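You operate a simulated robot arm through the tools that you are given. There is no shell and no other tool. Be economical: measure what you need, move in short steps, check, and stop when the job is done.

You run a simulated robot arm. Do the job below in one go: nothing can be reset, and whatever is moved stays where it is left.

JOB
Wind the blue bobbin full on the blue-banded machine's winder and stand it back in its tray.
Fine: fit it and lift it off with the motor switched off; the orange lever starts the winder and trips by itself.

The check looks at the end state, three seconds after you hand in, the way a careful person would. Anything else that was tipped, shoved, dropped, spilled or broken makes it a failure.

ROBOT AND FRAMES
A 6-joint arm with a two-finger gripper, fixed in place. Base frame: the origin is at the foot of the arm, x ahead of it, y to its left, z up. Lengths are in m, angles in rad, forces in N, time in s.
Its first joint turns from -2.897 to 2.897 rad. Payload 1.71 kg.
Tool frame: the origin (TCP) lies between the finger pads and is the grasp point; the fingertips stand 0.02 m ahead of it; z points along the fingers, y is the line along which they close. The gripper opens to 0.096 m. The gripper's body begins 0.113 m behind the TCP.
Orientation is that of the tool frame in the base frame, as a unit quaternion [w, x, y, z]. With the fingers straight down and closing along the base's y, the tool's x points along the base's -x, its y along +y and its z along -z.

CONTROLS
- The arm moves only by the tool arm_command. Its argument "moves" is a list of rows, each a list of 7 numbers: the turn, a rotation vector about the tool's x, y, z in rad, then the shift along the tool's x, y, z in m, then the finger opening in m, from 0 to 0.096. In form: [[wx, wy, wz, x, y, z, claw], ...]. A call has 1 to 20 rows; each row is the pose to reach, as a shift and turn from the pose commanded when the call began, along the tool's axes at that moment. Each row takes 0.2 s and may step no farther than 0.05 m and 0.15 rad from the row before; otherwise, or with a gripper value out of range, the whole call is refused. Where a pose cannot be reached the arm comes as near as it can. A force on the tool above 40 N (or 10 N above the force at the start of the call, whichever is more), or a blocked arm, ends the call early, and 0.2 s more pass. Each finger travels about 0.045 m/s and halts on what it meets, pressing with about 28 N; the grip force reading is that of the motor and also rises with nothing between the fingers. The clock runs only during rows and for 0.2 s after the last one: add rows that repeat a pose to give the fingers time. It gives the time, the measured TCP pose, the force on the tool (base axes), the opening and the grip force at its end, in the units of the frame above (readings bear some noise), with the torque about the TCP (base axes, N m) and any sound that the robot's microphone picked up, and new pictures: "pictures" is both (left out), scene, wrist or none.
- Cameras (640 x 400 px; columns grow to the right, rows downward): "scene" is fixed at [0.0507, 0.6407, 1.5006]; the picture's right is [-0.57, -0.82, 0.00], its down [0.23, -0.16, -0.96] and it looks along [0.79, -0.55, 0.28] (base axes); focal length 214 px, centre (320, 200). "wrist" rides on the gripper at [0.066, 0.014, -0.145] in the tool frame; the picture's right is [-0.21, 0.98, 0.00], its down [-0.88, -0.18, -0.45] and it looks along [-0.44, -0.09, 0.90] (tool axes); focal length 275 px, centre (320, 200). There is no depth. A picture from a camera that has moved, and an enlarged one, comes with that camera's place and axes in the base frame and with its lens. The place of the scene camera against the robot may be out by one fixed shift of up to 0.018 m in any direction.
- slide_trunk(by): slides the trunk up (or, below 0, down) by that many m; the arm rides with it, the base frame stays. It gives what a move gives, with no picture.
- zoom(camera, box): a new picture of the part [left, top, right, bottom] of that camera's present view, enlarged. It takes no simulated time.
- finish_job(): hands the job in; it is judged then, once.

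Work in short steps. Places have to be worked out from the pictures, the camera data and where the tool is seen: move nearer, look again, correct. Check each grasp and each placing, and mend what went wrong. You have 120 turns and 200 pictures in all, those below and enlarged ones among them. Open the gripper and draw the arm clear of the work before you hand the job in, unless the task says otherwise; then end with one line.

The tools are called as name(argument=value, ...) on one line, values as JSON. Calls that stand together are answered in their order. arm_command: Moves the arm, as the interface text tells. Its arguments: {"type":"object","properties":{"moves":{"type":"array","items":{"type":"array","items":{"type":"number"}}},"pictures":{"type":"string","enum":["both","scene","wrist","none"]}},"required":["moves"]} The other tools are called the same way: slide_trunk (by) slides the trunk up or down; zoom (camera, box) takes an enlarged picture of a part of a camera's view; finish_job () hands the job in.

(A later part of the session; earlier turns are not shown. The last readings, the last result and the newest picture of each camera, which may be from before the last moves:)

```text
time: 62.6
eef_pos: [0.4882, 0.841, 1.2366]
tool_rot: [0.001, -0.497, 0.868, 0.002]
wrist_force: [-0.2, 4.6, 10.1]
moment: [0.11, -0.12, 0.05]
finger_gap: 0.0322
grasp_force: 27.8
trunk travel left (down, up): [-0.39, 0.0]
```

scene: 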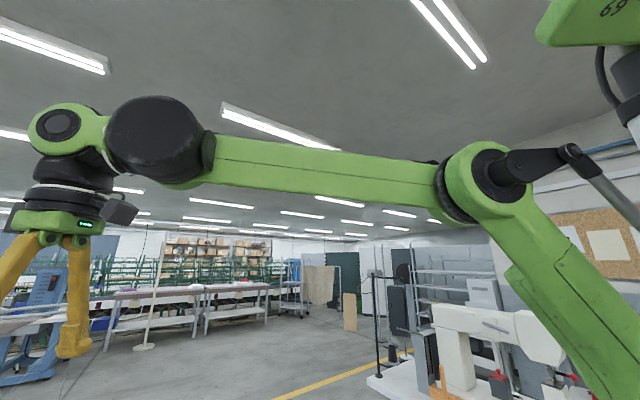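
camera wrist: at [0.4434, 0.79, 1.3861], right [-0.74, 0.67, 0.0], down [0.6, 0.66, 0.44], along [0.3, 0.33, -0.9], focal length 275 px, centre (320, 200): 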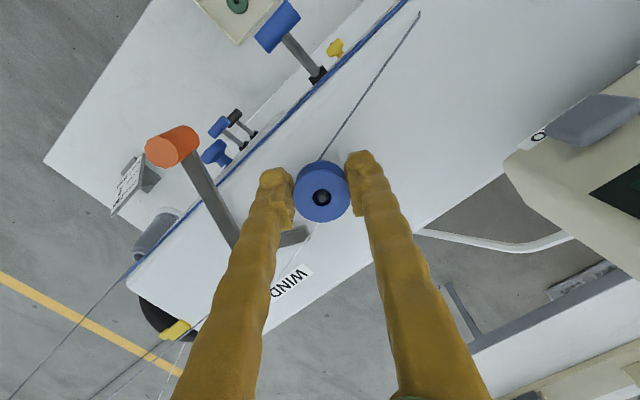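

There is 10 N of upward contact: seated. I open slightly and look.

arm_command(moves=[[0, 0, 0, 0, 0, -0.001, 0.03], [0, 0, 0, 0, 0, -0.001, 0.036], [0, 0, 0, 0, 0, -0.001, 0.042], [0, 0, 0, 0, 0, -0.001, 0.044], [0, 0, 0, 0, 0, -0.001, 0.044]], pictures="wrist")

zoom(camera="wrist", box=[240, 130, 400, 230])

```text
time: 63.8
eef_pos: [0.4894, 0.8412, 1.2362]
tool_rot: [-0.001, -0.496, 0.868, 0.002]
wrist_force: [0.4, -0.2, 0.6]
moment: [0.0, -0.01, 0.0]
finger_gap: 0.044
grasp_force: 0.0
trunk travel left (down, up): [-0.39, 0.0]
camera wrist: at [0.4437, 0.791, 1.3816], right [-0.74, 0.67, 0.0], down [0.6, 0.66, 0.44], along [0.3, 0.33, -0.9], focal length 275 px, centre (320, 200)
```

wrist: 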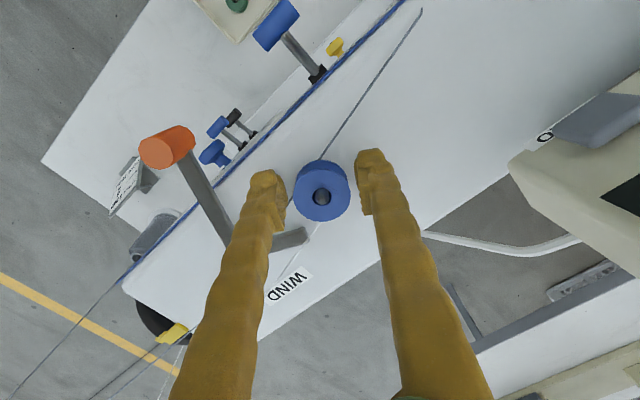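

```text
4.00 times, centred on (320, 180) of wrist
camera zoom: at [0.4437, 0.791, 1.3816], right [-0.74, 0.67, 0.0], down [0.6, 0.66, 0.44], along [0.3, 0.33, -0.9], focal length 1101 px, centre (320, 280)
```

zoom: 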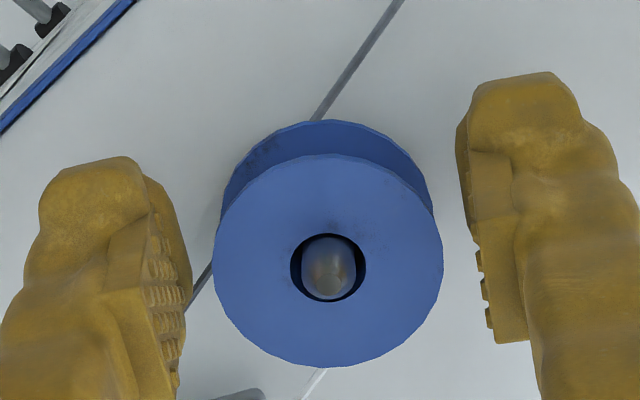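

The bobbin is fully seated with the dome showing through the hole. I lift clear straight up and back off inward.

arm_command(moves=[[0, 0, 0, 0, 0, -0.015, 0.046], [0, 0, 0, 0, 0, -0.045, 0.05], [0, 0, 0, 0, 0, -0.085, 0.05], [0, 0, 0, 0.0, 0, -0.125, 0.05], [0, 0, 0, 0.04, 0, -0.13, 0.03], [0, 0, 0, 0.085, 0, -0.13, 0.02], [0, 0, 0, 0.13, 0, -0.13, 0.0], [0, 0, 0, 0.175, 0, -0.13, 0.0], [0, 0, 0, 0.2, 0, -0.13, 0.0]], pictures="wrist")

zoom(camera="wrist", box=[200, 100, 480, 340])

```text
time: 65.8
eef_pos: [0.3866, 0.6651, 1.369]
tool_rot: [0.001, -0.496, 0.868, 0.002]
wrist_force: [0.3, -0.4, 0.1]
moment: [0.02, -0.04, 0.0]
finger_gap: 0.0003
grasp_force: 28.3
trunk travel left (down, up): [-0.39, 0.0]
camera wrist: at [0.3405, 0.6142, 1.5129], right [-0.74, 0.67, 0.0], down [0.6, 0.66, 0.45], along [0.3, 0.33, -0.9], focal length 275 px, centre (320, 200)
```

wrist: 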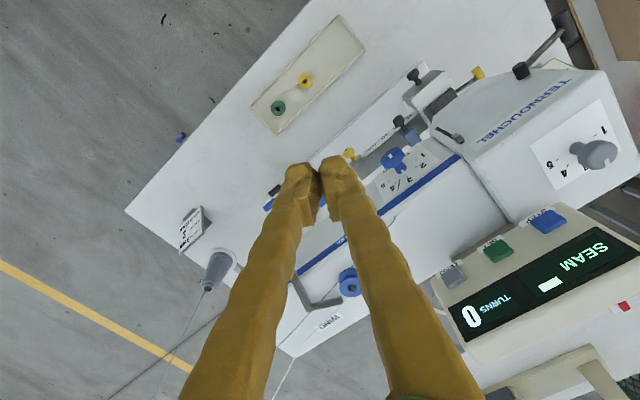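

```text
1.67 times, centred on (340, 220) of wrist
camera zoom: at [0.3405, 0.6142, 1.5129], right [-0.74, 0.67, 0.0], down [0.6, 0.66, 0.45], along [0.3, 0.33, -0.9], focal length 459 px, centre (287, 167)
```

zoom: 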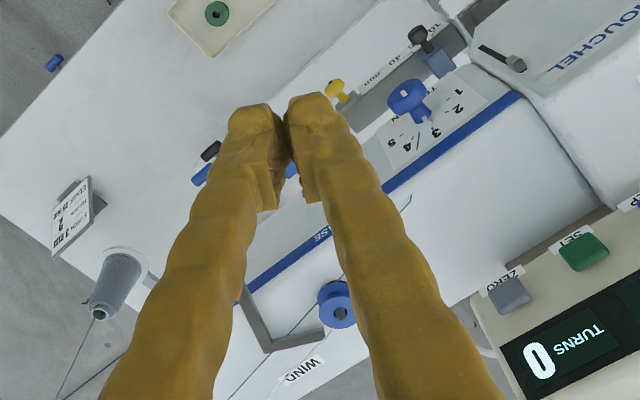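

The bobbin stands on the winder. Next the motor switch: its handle triangulates to ≈(0.80, 0.49, 0.645). I travel to a staging point in front of it, yawing back.

arm_command(moves=[[0, 0, 0.1, 0.016, -0.034, 0.017, 0], [0, 0, 0.21, 0.033, -0.069, 0.034, 0], [0, 0, 0.31, 0.049, -0.103, 0.051, 0], [0, 0, 0.42, 0.065, -0.137, 0.068, 0], [0, 0, 0.52, 0.082, -0.172, 0.085, 0], [0, 0, 0.63, 0.098, -0.206, 0.102, 0], [0, 0, 0.73, 0.114, -0.24, 0.119, 0], [0, 0, 0.83, 0.13, -0.274, 0.136, 0], [0, 0, 0.94, 0.147, -0.309, 0.153, 0], [0, 0, 1.04, 0.163, -0.343, 0.17, 0], [0, 0, 1.04, 0.163, -0.343, 0.17, 0]], pictures="none")

```text
time: 68.2
eef_pos: [0.6025, 0.3533, 1.1953]
tool_rot: [-0.001, 0.001, 1.0, 0.001]
wrist_force: [-0.6, -0.2, 0.4]
moment: [0.02, 0.0, 0.0]
finger_gap: 0.0
grasp_force: 28.2
trunk travel left (down, up): [-0.39, 0.0]
```

arm_command(moves=[[-0.136, 0, 0, -0.016, -0.009, 0.036, 0], [-0.272, 0, 0, -0.033, -0.018, 0.073, 0], [-0.408, 0, 0, -0.049, -0.027, 0.109, 0], [-0.545, 0, 0, -0.065, -0.036, 0.145, 0], [-0.68, 0, 0, -0.082, -0.045, 0.182, 0], [-0.817, 0, 0, -0.098, -0.055, 0.218, 0], [-0.953, 0, 0, -0.115, -0.064, 0.255, 0], [-1.09, 0, 0, -0.131, -0.073, 0.291, 0], [-1.226, 0, 0, -0.147, -0.082, 0.327, 0], [-1.36, 0, 0, -0.164, -0.091, 0.364, 0], [-1.5, 0, 0, -0.18, -0.1, 0.4, 0], [-1.5, 0, 0, -0.18, -0.1, 0.4, 0]], pictures="wrist")

zoom(camera="wrist", box=[140, 80, 300, 240])

```text
time: 70.8
eef_pos: [0.7712, 0.2559, 0.8223]
tool_rot: [0.0, 0.001, 0.731, 0.682]
wrist_force: [-0.3, 0.0, -1.0]
moment: [0.02, 0.01, -0.02]
finger_gap: 0.0003
grasp_force: 28.0
out of reach, approached as far as the arm can: row 11, 12
trunk travel left (down, up): [-0.39, 0.0]
camera wrist: at [0.7057, 0.1118, 0.8455], right [0.21, 0.07, 0.98], down [0.88, -0.46, -0.16], along [0.44, 0.89, -0.15], focal length 275 px, centre (320, 200)
```

wrist: 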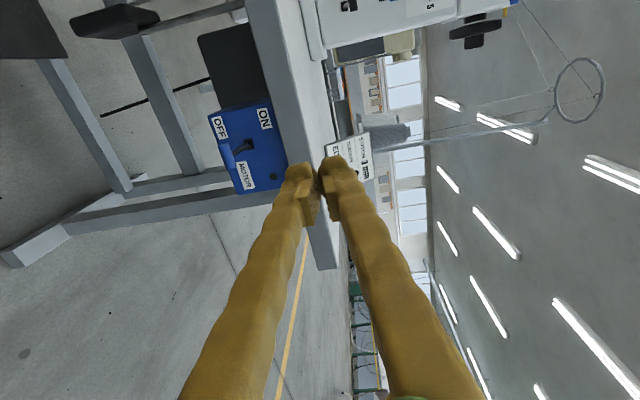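

```text
2.50 times, centred on (220, 160) of wrist
camera zoom: at [0.7057, 0.1118, 0.8455], right [0.21, 0.07, 0.98], down [0.88, -0.46, -0.16], along [0.44, 0.89, -0.15], focal length 688 px, centre (570, 300)
```

zoom: 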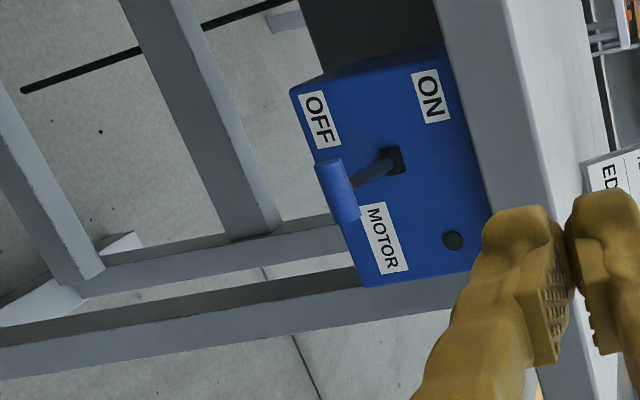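

A clear frontal view: lever down at OFF, pivot ≈(0.796, 0.535, 0.683), handle ≈(0.797, 0.488, 0.66), lamp dark. The arm is at its low limit, so I slide the trunk down 0.2 m.

slide_trunk(by=-0.2)

```text
time: 72.9
eef_pos: [0.7712, 0.2558, 0.6211]
tool_rot: [0.0, 0.001, 0.732, 0.681]
wrist_force: [0.1, -0.1, 0.8]
moment: [0.01, 0.0, -0.02]
finger_gap: 0.0
grasp_force: 27.9
trunk travel left (down, up): [-0.19, 0.2]
```

arm_command(moves=[[0, 0, 0, -0.006, 0.0025, 0.045, 0], [0, 0, 0, -0.012, 0.005, 0.09, 0], [0, 0, 0, -0.018, 0.0075, 0.135, 0], [0, 0, 0, -0.024, 0.01, 0.175, 0], [0, 0, 0, -0.026, 0.011, 0.194, 0], [0, 0, 0, -0.026, 0.011, 0.194, 0]], pictures="wrist")

zoom(camera="wrist", box=[240, 70, 440, 230])

```text
time: 74.3
eef_pos: [0.7892, 0.4453, 0.6382]
tool_rot: [0.001, 0.002, 0.733, 0.681]
wrist_force: [0.5, 0.7, -0.2]
moment: [0.01, -0.01, 0.05]
finger_gap: 0.0
grasp_force: 28.1
out of reach, approached as far as the arm can: row 2, 3, 4, 5, 6
trunk travel left (down, up): [-0.19, 0.2]
camera wrist: at [0.7233, 0.3017, 0.662], right [0.21, 0.07, 0.98], down [0.87, -0.46, -0.15], along [0.44, 0.89, -0.16], focal length 275 px, centre (320, 200)
```

wrist: 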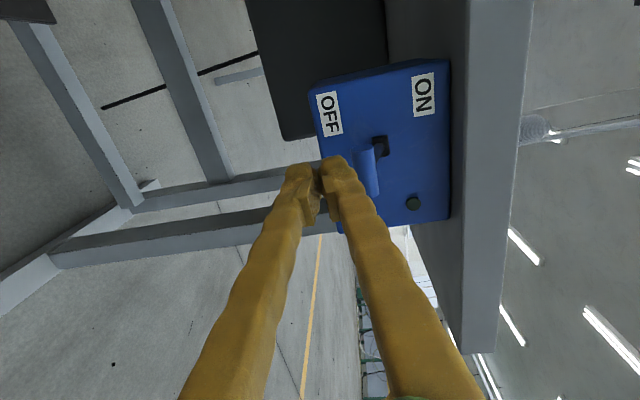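

```text
2.50 times, centred on (340, 150) of wrist
camera zoom: at [0.7233, 0.3017, 0.662], right [0.21, 0.07, 0.98], down [0.87, -0.46, -0.15], along [0.44, 0.89, -0.16], focal length 688 px, centre (270, 325)
```

zoom: 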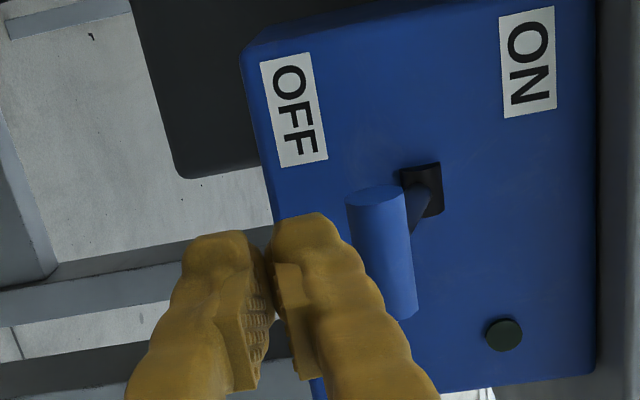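

The finger tips are just under the handle (now at ≈(0.797, 0.488, 0.665)) but the arm hits its reach limit. I lower the trunk another 0.12 m.

slide_trunk(by=-0.12)

```text
time: 75.8
eef_pos: [0.7892, 0.4462, 0.5173]
tool_rot: [0.001, 0.002, 0.732, 0.681]
wrist_force: [-0.6, -0.3, 0.1]
moment: [-0.02, 0.0, 0.0]
finger_gap: 0.0001
grasp_force: 27.9
trunk travel left (down, up): [-0.07, 0.32]
```

arm_command(moves=[[0, 0, 0, -0.002, 0.03, 0.0, 0], [0, 0, 0, -0.004, 0.06, 0.005, 0], [0, 0, 0, -0.006, 0.085, 0.01, 0], [0, 0, 0, -0.006, 0.085, 0.01, 0]], pictures="wrist")

zoom(camera="wrist", box=[240, 70, 440, 230])

```text
time: 76.8
eef_pos: [0.7968, 0.4636, 0.6024]
tool_rot: [0.0, 0.002, 0.733, 0.68]
wrist_force: [0.1, 0.0, -0.7]
moment: [0.01, 0.0, 0.0]
finger_gap: 0.0002
grasp_force: 28.5
trunk travel left (down, up): [-0.07, 0.32]
camera wrist: at [0.7312, 0.3191, 0.6264], right [0.21, 0.07, 0.98], down [0.87, -0.46, -0.15], along [0.44, 0.89, -0.16], focal length 275 px, centre (320, 200)
```

wrist: 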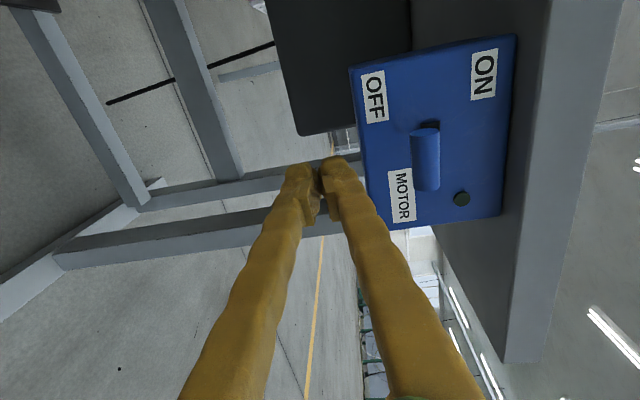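

```text
2.50 times, centred on (340, 150) of wrist
camera zoom: at [0.7312, 0.3191, 0.6264], right [0.21, 0.07, 0.98], down [0.87, -0.46, -0.15], along [0.44, 0.89, -0.16], focal length 688 px, centre (270, 325)
```

zoom: 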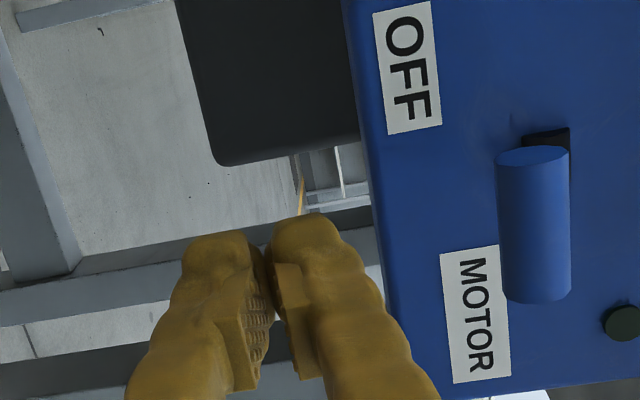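

Reach is good now. I advance 14 mm under the handle and raise in small steps to TCP z≈0.685.

arm_command(moves=[[0, 0, 0, 0, 0.002, 0.014, 0], [0, 0, 0, 0, 0.02, 0.015, 0], [0, 0, 0, 0, 0.035, 0.016, 0], [0, 0, 0, 0, 0.045, 0.016, 0], [0, 0, 0, 0, 0.055, 0.016, 0], [0, 0, 0, 0, 0.065, 0.016, 0], [0, 0, 0, 0, 0.073, 0.016, 0], [0, 0, 0, 0, 0.08, 0.016, 0], [0, 0, 0, 0, 0.084, 0.016, 0]], pictures="wrist")

zoom(camera="wrist", box=[240, 70, 440, 230])

```text
time: 78.7
eef_pos: [0.7924, 0.4819, 0.6743]
tool_rot: [0.008, 0.001, 0.739, 0.674]
wrist_force: [52.7, -5.0, -98.1]
moment: [-0.07, 1.05, -0.18]
finger_gap: 0.0001
grasp_force: 28.2
trunk travel left (down, up): [-0.07, 0.32]
stopped in row 9: the force on the tool passed its limit at 50 N (the readings are from after the stop); the commanded pose is now the measured one
camera wrist: at [0.7253, 0.3386, 0.7016], right [0.2, 0.09, 0.98], down [0.87, -0.47, -0.13], along [0.45, 0.88, -0.17], focal length 275 px, centre (320, 200)
```

wrist: 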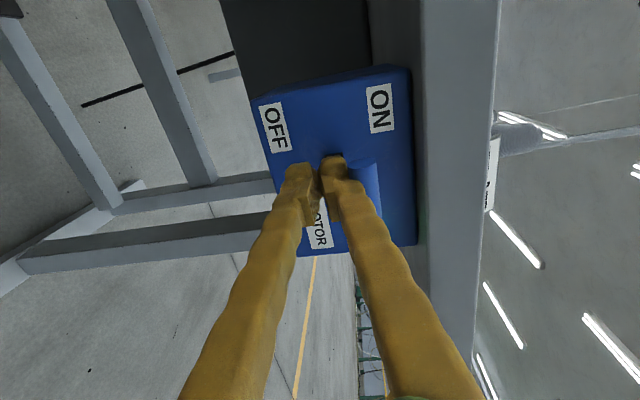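

```text
2.50 times, centred on (340, 150) of wrist
camera zoom: at [0.7253, 0.3386, 0.7016], right [0.2, 0.09, 0.98], down [0.87, -0.47, -0.13], along [0.45, 0.88, -0.17], focal length 688 px, centre (270, 325)
```

zoom: 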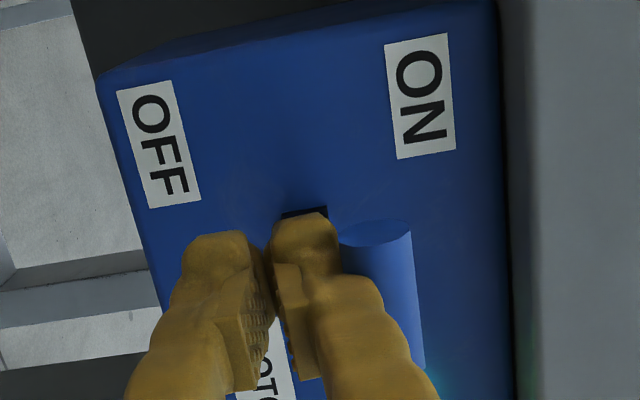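

The handle has gone up and a green glow appears at the lamp. The tool is pressing hard, so I back down and out at once.

arm_command(moves=[[0, 0, 0, 0, -0.012, 0, 0], [0, 0, 0, 0, -0.03, 0, 0], [0, 0, 0, 0, -0.045, -0.02, 0], [0, 0, 0, 0, -0.045, -0.06, 0], [0, 0, 0, 0, -0.045, -0.1, 0], [0, 0, 0, 0, -0.04, -0.14, 0]], pictures="wrist")

zoom(camera="wrist", box=[220, 60, 420, 220])

```text
time: 80.1
eef_pos: [0.7869, 0.3404, 0.6585]
tool_rot: [0.006, -0.004, 0.734, 0.679]
wrist_force: [0.4, -0.5, -0.5]
moment: [0.0, 0.01, 0.01]
finger_gap: 0.0
grasp_force: 27.3
trunk travel left (down, up): [-0.07, 0.32]
camera wrist: at [0.7206, 0.1963, 0.6824], right [0.19, 0.08, 0.98], down [0.88, -0.46, -0.14], along [0.44, 0.89, -0.16], focal length 275 px, centre (320, 200)
```

wrist: 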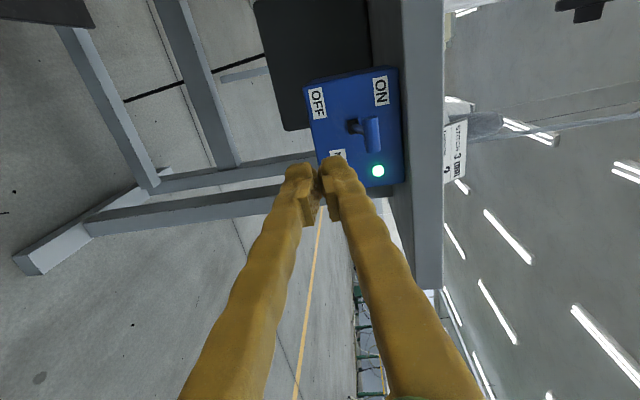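

```text
2.50 times, centred on (320, 140) of wrist
camera zoom: at [0.7206, 0.1963, 0.6824], right [0.19, 0.08, 0.98], down [0.88, -0.46, -0.14], along [0.44, 0.89, -0.16], focal length 688 px, centre (320, 350)
```

zoom: 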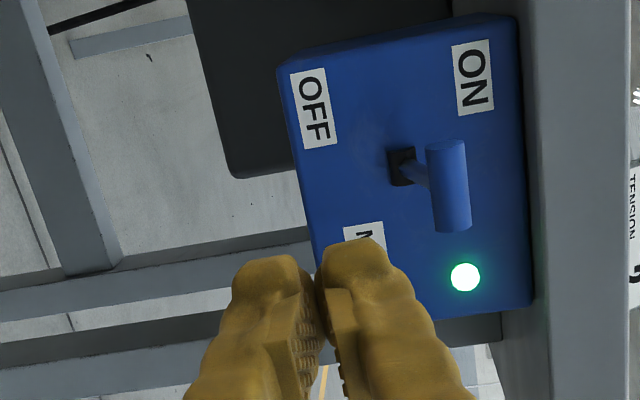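

Motor is ON (lamp lit, handle up). I raise the trunk fully again to work at the lever.

slide_trunk(by=0.32)

arm_command(moves=[[0.125, 0, 0, 0.024, 0.0314, 0.0167, 0], [0.25, 0, 0, 0.048, 0.063, 0.033, 0], [0.374, 0, 0, 0.0725, 0.094, 0.05, 0], [0.5, 0, 0, 0.097, 0.126, 0.067, 0], [0.623, 0, 0, 0.121, 0.157, 0.083, 0], [0.748, 0, 0, 0.145, 0.1885, 0.1, 0], [0.872, 0, 0, 0.169, 0.22, 0.117, 0], [0.997, 0, 0, 0.193, 0.251, 0.133, 0], [1.12, 0, 0, 0.2175, 0.283, 0.15, 0], [1.246, 0, 0, 0.242, 0.314, 0.167, 0], [1.37, 0, 0, 0.266, 0.3455, 0.183, 0], [1.49, 0, 0, 0.29, 0.377, 0.2, 0], [1.49, 0, 0, 0.29, 0.377, 0.2, 0]], pictures="wrist")

```text
time: 83.2
eef_pos: [0.7874, 0.3401, 0.9771]
tool_rot: [0.006, -0.004, 0.735, 0.678]
wrist_force: [-0.6, 0.2, 0.2]
moment: [-0.01, 0.0, 0.0]
finger_gap: 0.0
grasp_force: 28.0
trunk travel left (down, up): [-0.39, 0.0]
```

```text
time: 86.0
eef_pos: [0.4938, 0.567, 1.334]
tool_rot: [0.007, 0.001, 1.0, 0.001]
wrist_force: [-0.2, 1.0, -0.7]
moment: [-0.05, -0.02, 0.0]
finger_gap: 0.0001
grasp_force: 28.4
trunk travel left (down, up): [-0.39, 0.0]
camera wrist: at [0.4264, 0.5808, 1.4785], right [0.21, 0.98, 0.0], down [0.87, -0.19, 0.46], along [0.45, -0.09, -0.89], focal length 275 px, centre (320, 200)
```

wrist: 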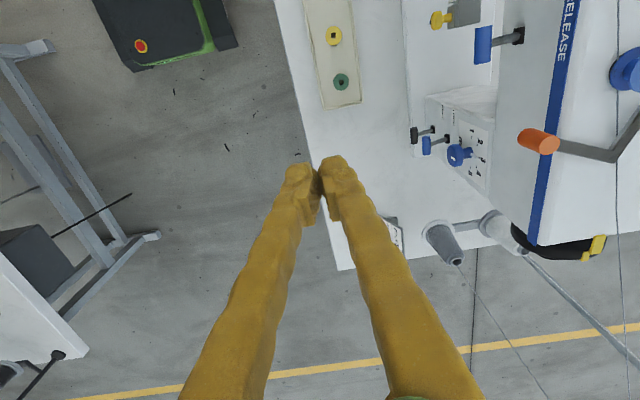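

I move closer in +y for a good close view of the lever's pivot.

arm_command(moves=[[0, 0, 0, 0, 0.04, 0, 0], [0, 0, 0, 0, 0.08, 0, 0], [0, 0, 0, 0, 0.11, 0, 0], [0, 0, 0, 0, 0.11, 0, 0]], pictures="wrist")

zoom(camera="wrist", box=[380, 60, 600, 220])

```text
time: 87.0
eef_pos: [0.4909, 0.6796, 1.3354]
tool_rot: [0.007, 0.001, 1.0, 0.001]
wrist_force: [-0.1, -0.4, -0.4]
moment: [-0.02, -0.02, -0.01]
finger_gap: 0.0
grasp_force: 28.1
trunk travel left (down, up): [-0.39, 0.0]
camera wrist: at [0.4235, 0.6925, 1.4798], right [0.21, 0.98, 0.0], down [0.87, -0.19, 0.46], along [0.45, -0.09, -0.89], focal length 275 px, centre (320, 200)
```

wrist: 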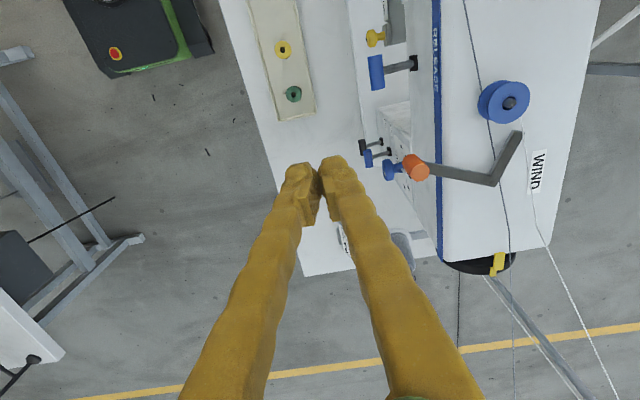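

```text
2.50 times, centred on (490, 140) of wrist
camera zoom: at [0.4235, 0.6925, 1.4798], right [0.21, 0.98, 0.0], down [0.87, -0.19, 0.46], along [0.45, -0.09, -0.89], focal length 688 px, centre (-105, 350)
```

zoom: 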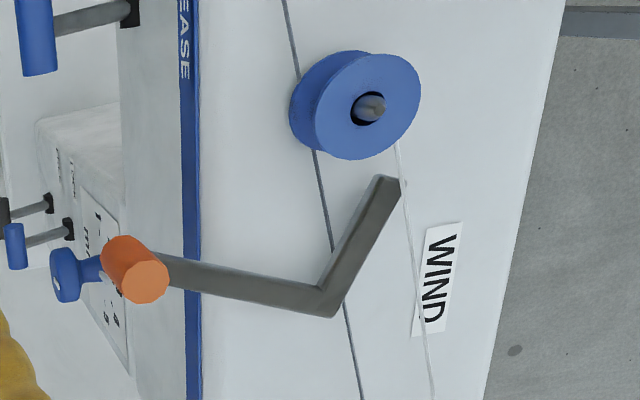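

The lever looks like a bell-crank pivoting at its elbow: pushing the orange handle to +x swings its inner finger onto the bobbin. I place the closed fingers on the −x side of the handle.

arm_command(moves=[[0, 0, 0, 0, 0.042, 0, 0], [0, 0, 0, 0, 0.084, 0.0, 0], [0, 0, 0, 0, 0.084, 0.04, 0], [0, 0, 0, 0, 0.084, 0.075, 0], [0, 0, 0, 0, 0.084, 0.09, 0], [0, 0, 0, 0, 0.084, 0.09, 0]], pictures="wrist")

zoom(camera="wrist", box=[240, 120, 440, 260])

```text
time: 88.4
eef_pos: [0.4945, 0.7636, 1.2439]
tool_rot: [0.007, 0.0, 1.0, 0.001]
wrist_force: [0.5, -0.2, -0.6]
moment: [-0.03, 0.03, -0.01]
finger_gap: 0.0
grasp_force: 28.1
trunk travel left (down, up): [-0.39, 0.0]
camera wrist: at [0.4272, 0.7763, 1.3874], right [0.21, 0.98, 0.01], down [0.87, -0.19, 0.46], along [0.45, -0.09, -0.89], focal length 275 px, centre (320, 200)
```

wrist: 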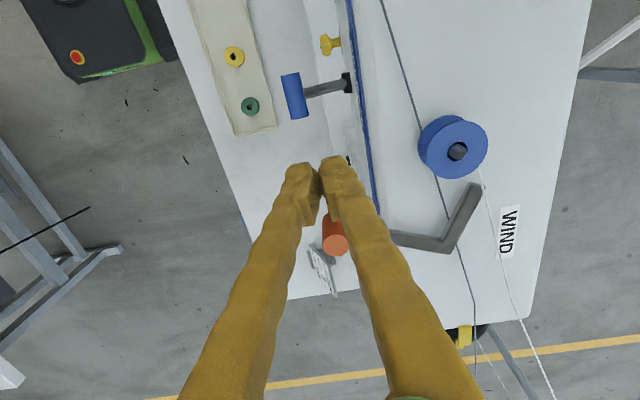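

```text
2.86 times, centred on (340, 190) of wrist
camera zoom: at [0.4272, 0.7763, 1.3874], right [0.21, 0.98, 0.01], down [0.87, -0.19, 0.46], along [0.45, -0.09, -0.89], focal length 786 px, centre (263, 229)
```

zoom: 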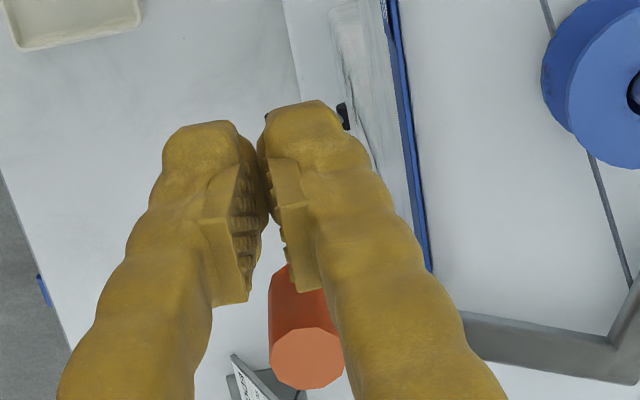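

Placed right. I push in +x in 4 mm steps.

arm_command(moves=[[0, 0, 0, -0.008, 0.002, 0, 0], [0, 0, 0, -0.015, 0.002, 0, 0], [0, 0, 0, -0.019, 0.002, 0, 0], [0, 0, 0, -0.023, 0.002, 0, 0], [0, 0, 0, -0.027, 0.002, 0, 0], [0, 0, 0, -0.031, 0.002, 0, 0], [0, 0, 0, -0.035, 0.002, 0, 0]], pictures="wrist")

```text
time: 90.0
eef_pos: [0.5292, 0.7668, 1.2459]
tool_rot: [0.006, 0.001, 1.0, 0.001]
wrist_force: [-0.2, 0.0, 0.4]
moment: [-0.01, -0.03, 0.02]
finger_gap: 0.0
grasp_force: 28.4
trunk travel left (down, up): [-0.39, 0.0]
camera wrist: at [0.4605, 0.7794, 1.3893], right [0.21, 0.98, 0.01], down [0.87, -0.19, 0.46], along [0.45, -0.09, -0.89], focal length 275 px, centre (320, 200)
```

wrist: 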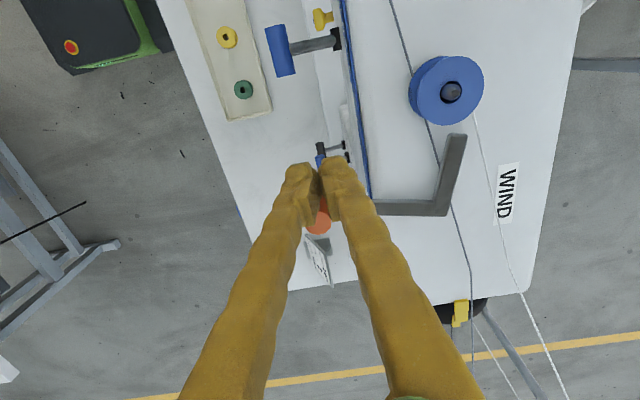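

The lever swings and its finger nears the bobbin, as expected. I push on until it latches.

arm_command(moves=[[0, 0, 0, -0.004, 0, 0, 0], [0, 0, 0, -0.008, 0, 0, 0], [0, 0, 0, -0.012, 0, 0, 0], [0, 0, 0, -0.015, 0, 0, 0], [0, 0, 0, -0.018, 0, 0, 0]], pictures="wrist")

zoom(camera="wrist", box=[300, 40, 540, 240])

```text
time: 91.2
eef_pos: [0.5486, 0.7665, 1.2449]
tool_rot: [0.006, 0.001, 1.0, 0.001]
wrist_force: [0.2, -1.0, -0.7]
moment: [0.0, 0.0, 0.02]
finger_gap: 0.0002
grasp_force: 28.2
trunk travel left (down, up): [-0.39, 0.0]
camera wrist: at [0.4799, 0.7787, 1.3888], right [0.21, 0.98, 0.01], down [0.87, -0.19, 0.46], along [0.45, -0.09, -0.89], focal length 275 px, centre (320, 200)
```

wrist: 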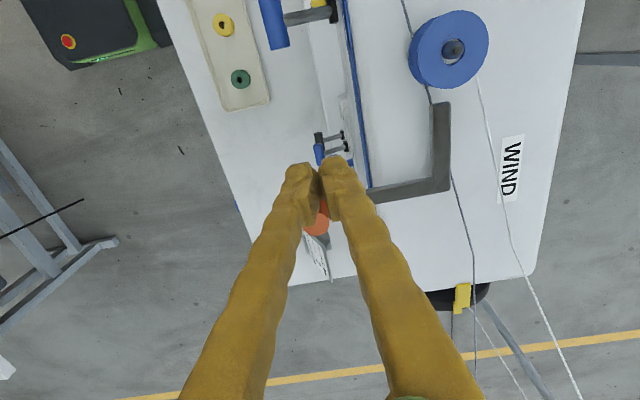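

```text
2.00 times, centred on (420, 140) of wrist
camera zoom: at [0.4799, 0.7787, 1.3888], right [0.21, 0.98, 0.01], down [0.87, -0.19, 0.46], along [0.45, -0.09, -0.89], focal length 551 px, centre (120, 320)
```

zoom: 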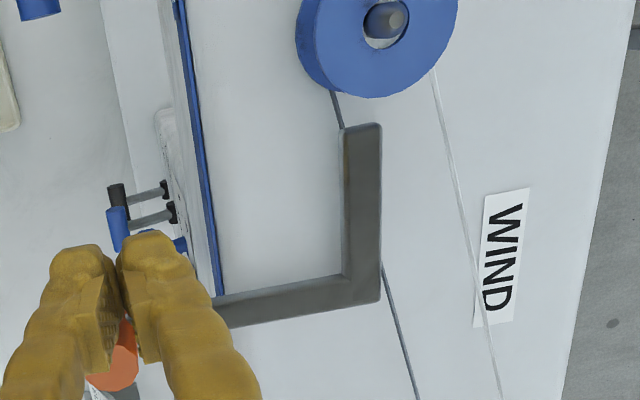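

zoom(camera="wrist", box=[390, 0, 510, 110])

```text
3.64 times, centred on (450, 55) of wrist
camera zoom: at [0.4799, 0.7787, 1.3888], right [0.21, 0.98, 0.01], down [0.87, -0.19, 0.46], along [0.45, -0.09, -0.89], focal length 1001 px, centre (-153, 727)
```

zoom: 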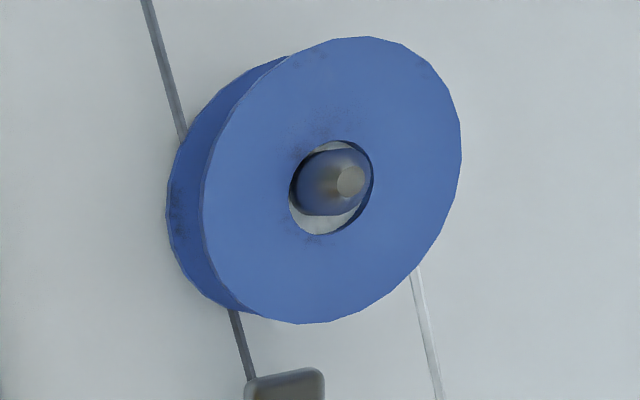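

The bobbin sits fine on the peg. I keep pushing the handle.

arm_command(moves=[[0, 0, 0, -0.004, 0, 0, 0], [0, 0, 0, -0.008, 0, 0, 0], [0, 0, 0, -0.011, 0, 0, 0], [0, 0, 0, -0.014, 0, 0, 0]], pictures="wrist")

zoom(camera="wrist", box=[300, 0, 540, 200])

```text
time: 92.2
eef_pos: [0.5509, 0.7686, 1.2493]
tool_rot: [0.012, 0.001, 1.0, 0.002]
wrist_force: [-26.1, 14.4, -11.8]
moment: [0.3, 0.53, -0.04]
finger_gap: 0.0
grasp_force: 28.2
trunk travel left (down, up): [-0.39, 0.0]
camera wrist: at [0.481, 0.7817, 1.3927], right [0.21, 0.98, 0.01], down [0.87, -0.19, 0.46], along [0.46, -0.09, -0.89], focal length 275 px, centre (320, 200)
```

wrist: 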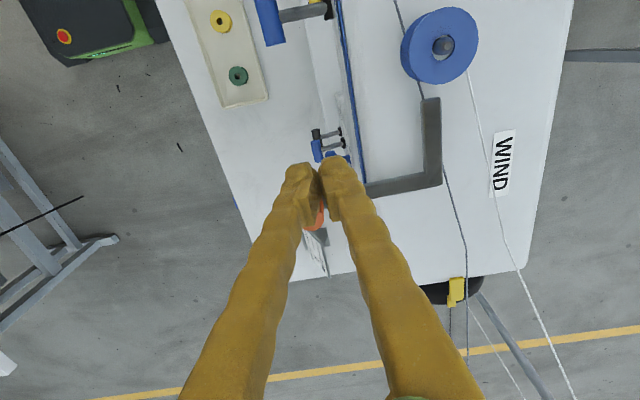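

```text
2.00 times, centred on (420, 100) of wrist
camera zoom: at [0.481, 0.7817, 1.3927], right [0.21, 0.98, 0.01], down [0.87, -0.19, 0.46], along [0.46, -0.09, -0.89], focal length 551 px, centre (120, 400)
```

zoom: 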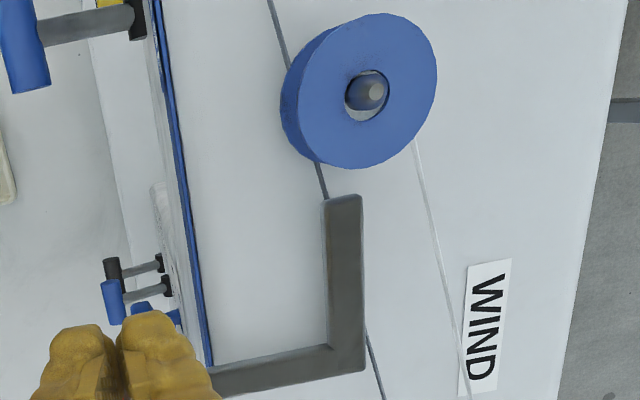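

The handle has reached its stop. I back away and watch whether the lever holds and winding starts.

arm_command(moves=[[0, 0, 0, 0.01, 0, 0, 0], [0, 0, 0, 0.03, 0, 0, 0], [0, 0, 0, 0.05, -0.005, 0, 0], [0, 0, 0, 0.05, -0.02, -0.03, 0], [0, 0, 0, 0.05, -0.05, -0.06, 0], [0, 0, 0, 0.05, -0.09, -0.07, 0], [0, 0, 0, 0.05, -0.09, -0.07, 0]], pictures="wrist")

zoom(camera="wrist", box=[380, 40, 600, 220])

```text
time: 93.8
eef_pos: [0.4999, 0.6755, 1.3138]
tool_rot: [0.009, 0.0, 1.0, 0.001]
wrist_force: [-0.8, -1.3, 0.7]
moment: [0.0, -0.05, 0.01]
finger_gap: 0.0
grasp_force: 28.5
trunk travel left (down, up): [-0.39, 0.0]
camera wrist: at [0.4318, 0.6887, 1.4573], right [0.21, 0.98, 0.01], down [0.87, -0.19, 0.46], along [0.45, -0.09, -0.89], focal length 275 px, centre (320, 200)
```

wrist: 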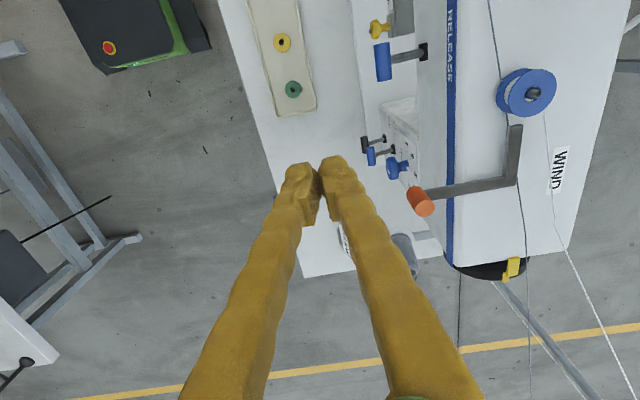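

```text
2.22 times, centred on (490, 130) of wrist
camera zoom: at [0.4318, 0.6887, 1.4573], right [0.21, 0.98, 0.01], down [0.87, -0.19, 0.46], along [0.45, -0.09, -0.89], focal length 612 px, centre (-58, 356)
```

zoom: 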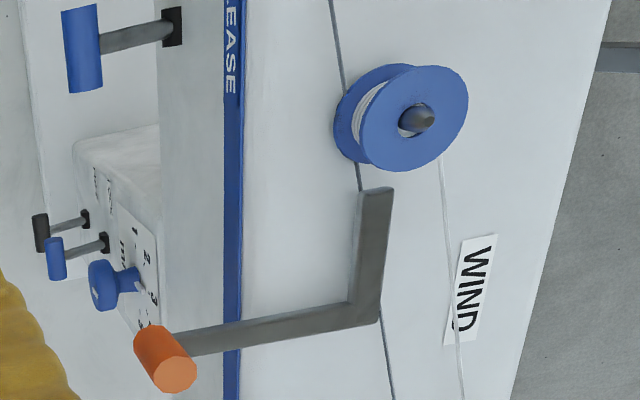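

White thread is building up: winding runs. Meanwhile I go to the tray to check and restore its position, using the same viewpoint as my earlier reference picture.

arm_command(moves=[[0, 0, -0.143, 0.0187, -0.007, 0.03, 0], [0, 0, -0.286, 0.0375, -0.014, 0.065, 0], [0, 0, -0.428, 0.056, -0.021, 0.1, 0], [0, 0, -0.571, 0.075, -0.028, 0.135, 0], [0, 0, -0.714, 0.094, -0.035, 0.17, 0], [0, 0, -0.857, 0.1125, -0.0415, 0.205, 0], [0, 0, -1.0, 0.131, -0.048, 0.24, 0], [0, 0, -1.142, 0.15, -0.055, 0.275, 0], [0, 0, -1.285, 0.169, -0.062, 0.31, 0], [0, 0, -1.428, 0.187, -0.069, 0.345, 0], [0, 0, -1.57, 0.206, -0.076, 0.374, 0], [0, 0, -1.57, 0.206, -0.076, 0.374, 0]], pictures="wrist")

zoom(camera="wrist", box=[240, 75, 400, 175])

```text
time: 96.4
eef_pos: [0.3088, 0.6016, 0.9397]
tool_rot: [0.006, -0.707, 0.708, -0.004]
wrist_force: [-0.4, 0.0, -0.5]
moment: [-0.01, 0.03, -0.01]
finger_gap: 0.0001
grasp_force: 27.9
trunk travel left (down, up): [-0.39, 0.0]
camera wrist: at [0.2923, 0.5354, 1.0831], right [-0.98, 0.21, -0.01], down [0.18, 0.88, 0.45], along [0.1, 0.44, -0.89], focal length 275 px, centre (320, 200)
```

wrist: 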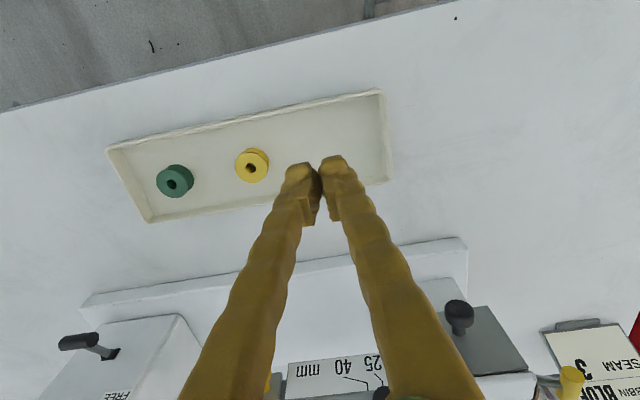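

```text
4.00 times, centred on (320, 125) of wrist
camera zoom: at [0.2923, 0.5354, 1.0831], right [-0.98, 0.21, -0.01], down [0.18, 0.88, 0.45], along [0.1, 0.44, -0.89], focal length 1101 px, centre (320, 500)
```

zoom: 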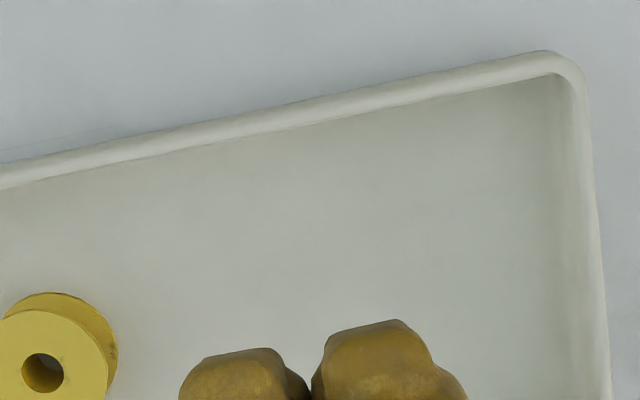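

Against the table mark, the tray is ~8 mm off in −x with no rotation. I repeat the push: go outside the end wall, lower, push to TCP x≈0.233 as before.

arm_command(moves=[[-0.014, 0, 0, -0.006, 0.04, 0, 0], [-0.014, 0, 0, -0.012, 0.08, 0, 0], [-0.014, 0, 0, -0.0165, 0.118, 0, 0], [-0.014, 0, 0, -0.0165, 0.118, 0.045, 0], [-0.014, 0, 0, -0.0165, 0.118, 0.09, 0], [-0.014, 0, 0, -0.0165, 0.118, 0.131, 0], [-0.014, 0, 0, -0.0165, 0.118, 0.131, 0], [-0.014, 0, 0, -0.0165, 0.118, 0.131, 0]], pictures="none")

```text
time: 98.2
eef_pos: [0.1947, 0.6167, 0.804]
tool_rot: [0.001, -0.707, 0.708, 0.001]
wrist_force: [-0.3, -0.2, 0.5]
moment: [0.04, 0.01, -0.01]
finger_gap: 0.0
grasp_force: 28.2
trunk travel left (down, up): [-0.39, 0.0]
```

arm_command(moves=[[0, 0, 0, 0, -0.012, -0.002, 0], [0, 0, 0, 0, -0.022, -0.002, 0], [0, 0, 0, 0, -0.028, -0.002, 0], [0, 0, 0, 0, -0.032, -0.002, 0], [0, 0, 0, 0, -0.036, -0.002, 0], [0, 0, 0, 0, -0.039, -0.002, 0], [0, 0, 0, 0, -0.039, -0.002, 0], [0, 0, 0, 0, -0.039, -0.002, 0]], pictures="none")

```text
time: 100.0
eef_pos: [0.2343, 0.6174, 0.8068]
tool_rot: [0.002, -0.706, 0.708, 0.001]
wrist_force: [-2.6, -0.9, 0.6]
moment: [0.01, -0.01, 0.0]
finger_gap: 0.0
grasp_force: 27.7
trunk travel left (down, up): [-0.39, 0.0]
```

Now at x 0.234. I back off, rise, and take the reference view again.

arm_command(moves=[[0, 0, 0, 0, 0.015, 0, 0], [0, 0, 0, 0, 0.015, -0.045, 0], [0, 0, 0, 0, 0.015, -0.09, 0], [0, 0, 0, 0.005, 0.0, -0.13, 0], [0, 0, 0, 0.01, -0.03, -0.131, 0], [0, 0, 0, 0.016, -0.062, -0.131, 0], [0, 0, 0, 0.016, -0.062, -0.131, 0]], pictures="wrist")

zoom(camera="wrist", box=[240, 75, 400, 175])

```text
time: 101.6
eef_pos: [0.294, 0.6001, 0.939]
tool_rot: [0.001, -0.706, 0.708, 0.002]
wrist_force: [0.6, 0.6, 0.2]
moment: [0.01, -0.01, -0.01]
finger_gap: 0.0
grasp_force: 27.6
trunk travel left (down, up): [-0.39, 0.0]
camera wrist: at [0.2808, 0.5333, 1.0835], right [-0.98, 0.21, 0.0], down [0.19, 0.87, 0.45], along [0.09, 0.44, -0.89], focal length 275 px, centre (320, 200)
```

wrist: 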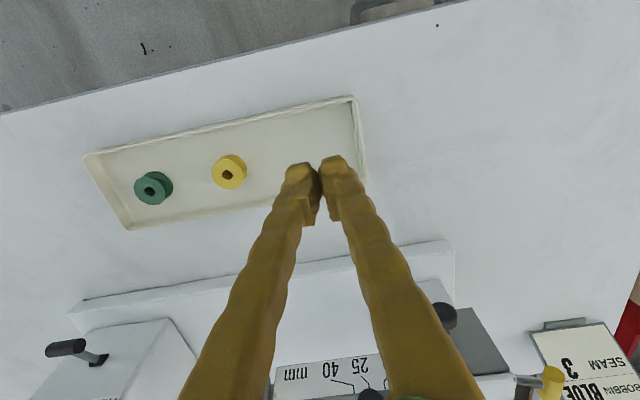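

```text
4.00 times, centred on (320, 125) of wrist
camera zoom: at [0.2808, 0.5333, 1.0835], right [-0.98, 0.21, 0.0], down [0.19, 0.87, 0.45], along [0.09, 0.44, -0.89], focal length 1101 px, centre (320, 500)
```

zoom: 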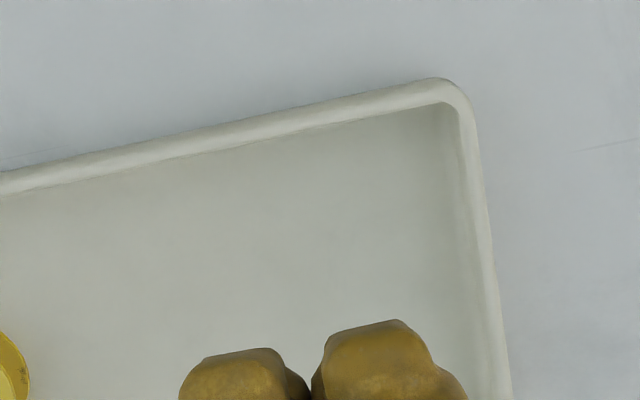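

The tray is back (mark-to-corner offset matches to ~1 mm). Now I go up to look at the winder.

arm_command(moves=[[0, 0, 0.05, 0, 0, -0.045, 0], [0, 0, 0.1, 0, 0, -0.09, 0], [0, 0, 0.15, 0, 0, -0.135, 0], [0, 0, 0.2, 0, 0, -0.18, 0], [0, 0, 0.26, 0, 0, -0.225, 0], [0, 0, 0.32, 0, 0, -0.27, 0.02], [0, 0, 0.38, 0, 0, -0.315, 0.04], [0, 0, 0.44, 0, 0, -0.36, 0.05], [0, 0, 0.5, -0.03, -0.03, -0.38, 0.05], [0, 0, 0.53, -0.06, -0.06, -0.4, 0.05], [0, 0, 0.53, -0.09, -0.09, -0.41, 0.05], [0, 0, 0.53, -0.11, -0.11, -0.41, 0.05]], pictures="wrist")

zoom(camera="wrist", box=[240, 170, 420, 320])

```text
time: 104.2
eef_pos: [0.405, 0.7129, 1.3468]
tool_rot: [0.001, -0.496, 0.868, 0.001]
wrist_force: [0.5, 0.7, -0.2]
moment: [-0.03, 0.0, 0.0]
finger_gap: 0.0501
grasp_force: 0.1
trunk travel left (down, up): [-0.39, 0.0]
camera wrist: at [0.3596, 0.6623, 1.4913], right [-0.74, 0.67, 0.0], down [0.6, 0.66, 0.45], along [0.3, 0.33, -0.9], focal length 275 px, centre (320, 200)
```

wrist: 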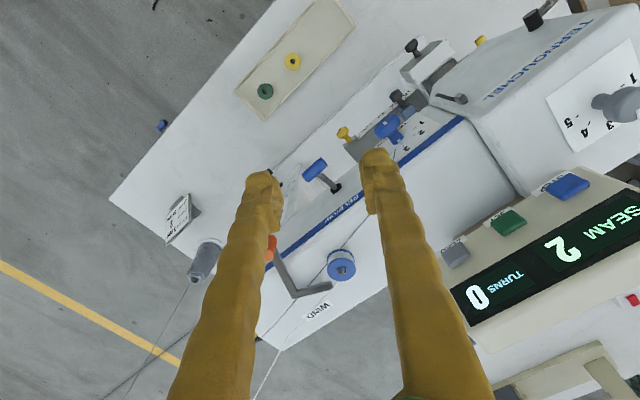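

```text
2.67 times, centred on (330, 245) of wrist
camera zoom: at [0.3596, 0.6623, 1.4913], right [-0.74, 0.67, 0.0], down [0.6, 0.66, 0.45], along [0.3, 0.33, -0.9], focal length 734 px, centre (293, 80)
```

zoom: 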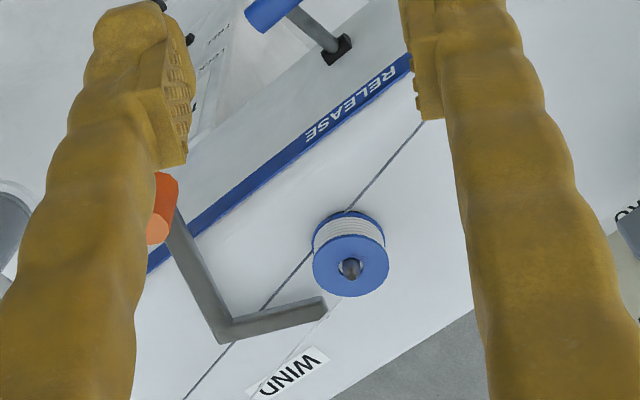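

The bobbin is wound full and the lever has tripped back. Now to the switch: travel to the staging point again with closed fingers.

arm_command(moves=[[0, 0, 0.1, 0.021, -0.035, 0.015, 0.04], [0, 0, 0.21, 0.042, -0.0705, 0.03, 0.03], [0, 0, 0.31, 0.063, -0.106, 0.045, 0.02], [0, 0, 0.42, 0.084, -0.141, 0.06, 0.01], [0, 0, 0.52, 0.105, -0.176, 0.075, 0], [0, 0, 0.63, 0.126, -0.2115, 0.09, 0], [0, 0, 0.73, 0.147, -0.247, 0.105, 0], [0, 0, 0.83, 0.168, -0.282, 0.12, 0], [0, 0, 0.94, 0.189, -0.317, 0.135, 0], [0, 0, 1.04, 0.21, -0.3525, 0.15, 0], [0, 0, 1.04, 0.21, -0.3525, 0.15, 0]], pictures="none")

arm_command(moves=[[-0.136, 0, 0, -0.016, -0.009, 0.03, 0], [-0.272, 0, 0, -0.033, -0.018, 0.06, 0], [-0.408, 0, 0, -0.049, -0.027, 0.09, 0], [-0.545, 0, 0, -0.065, -0.036, 0.12, 0], [-0.68, 0, 0, -0.082, -0.04, 0.15, 0], [-0.817, 0, 0, -0.098, -0.045, 0.18, 0], [-0.953, 0, 0, -0.115, -0.05, 0.21, 0], [-1.09, 0, 0, -0.131, -0.055, 0.24, 0], [-1.226, 0, 0, -0.147, -0.06, 0.26, 0], [-1.36, 0, 0, -0.164, -0.07, 0.28, 0], [-1.5, 0, 0, -0.18, -0.08, 0.29, 0], [-1.5, 0, 0, -0.18, -0.08, 0.29, 0]], pictures="none")

slide_trunk(by=-0.25)

```text
time: 106.6
eef_pos: [0.6007, 0.3492, 1.1955]
tool_rot: [0.0, 0.001, 1.0, 0.001]
wrist_force: [-0.5, -0.8, 0.2]
moment: [0.04, -0.02, -0.01]
finger_gap: 0.0
grasp_force: 28.7
trunk travel left (down, up): [-0.39, 0.0]
```

```text
time: 109.2
eef_pos: [0.7777, 0.2732, 0.9065]
tool_rot: [0.0, 0.0, 0.73, 0.684]
wrist_force: [0.3, 0.5, 0.3]
moment: [0.03, -0.01, 0.04]
finger_gap: 0.0
grasp_force: 28.1
trunk travel left (down, up): [-0.39, 0.0]
```

```text
time: 111.8
eef_pos: [0.78, 0.2736, 0.6576]
tool_rot: [0.001, 0.0, 0.731, 0.683]
wrist_force: [0.2, 0.3, 0.0]
moment: [-0.02, -0.01, 0.0]
finger_gap: 0.0003
grasp_force: 27.5
trunk travel left (down, up): [-0.14, 0.25]
```

I raise to z≈0.77 and move forward to stand just before and above the handle.

arm_command(moves=[[0, 0, 0, -0.005, 0.04, 0.0, 0], [0, 0, 0, -0.01, 0.08, 0.01, 0], [0, 0, 0, -0.014, 0.118, 0.035, 0], [0, 0, 0, -0.017, 0.118, 0.08, 0], [0, 0, 0, -0.017, 0.118, 0.12, 0], [0, 0, 0, -0.017, 0.118, 0.155, 0], [0, 0, 0, -0.017, 0.118, 0.155, 0]], pictures="wrist")

zoom(camera="wrist", box=[180, 70, 400, 230])

```text
time: 113.4
eef_pos: [0.7938, 0.4384, 0.7667]
tool_rot: [0.0, 0.001, 0.731, 0.682]
wrist_force: [0.0, 0.3, -0.1]
moment: [0.06, -0.02, -0.03]
finger_gap: 0.0001
grasp_force: 27.3
trunk travel left (down, up): [-0.14, 0.25]
camera wrist: at [0.7276, 0.2934, 0.7904], right [0.21, 0.07, 0.98], down [0.88, -0.46, -0.15], along [0.44, 0.89, -0.15], focal length 275 px, centre (320, 200)
```

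wrist: 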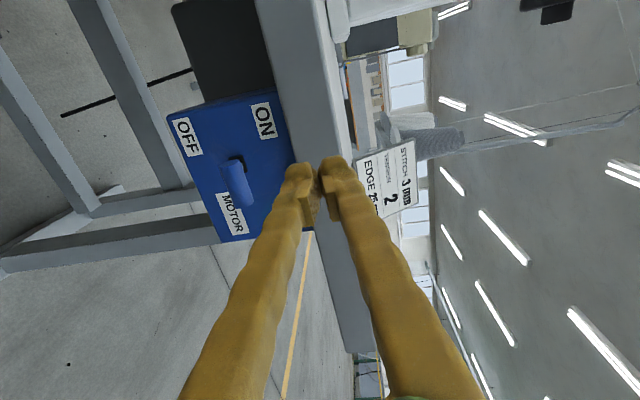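

```text
2.50 times, centred on (290, 150) of wrist
camera zoom: at [0.7276, 0.2934, 0.7904], right [0.21, 0.07, 0.98], down [0.88, -0.46, -0.15], along [0.44, 0.89, -0.15], focal length 688 px, centre (395, 325)
```

zoom: 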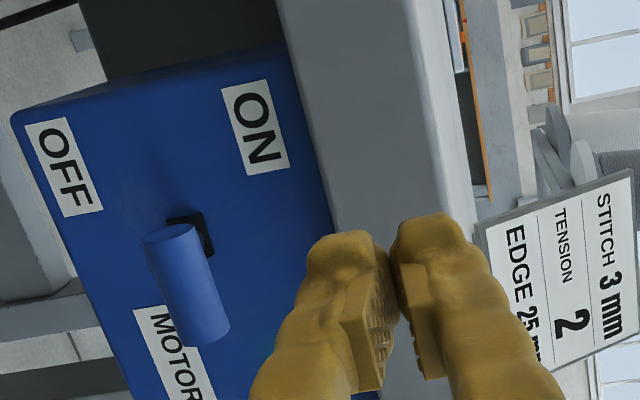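

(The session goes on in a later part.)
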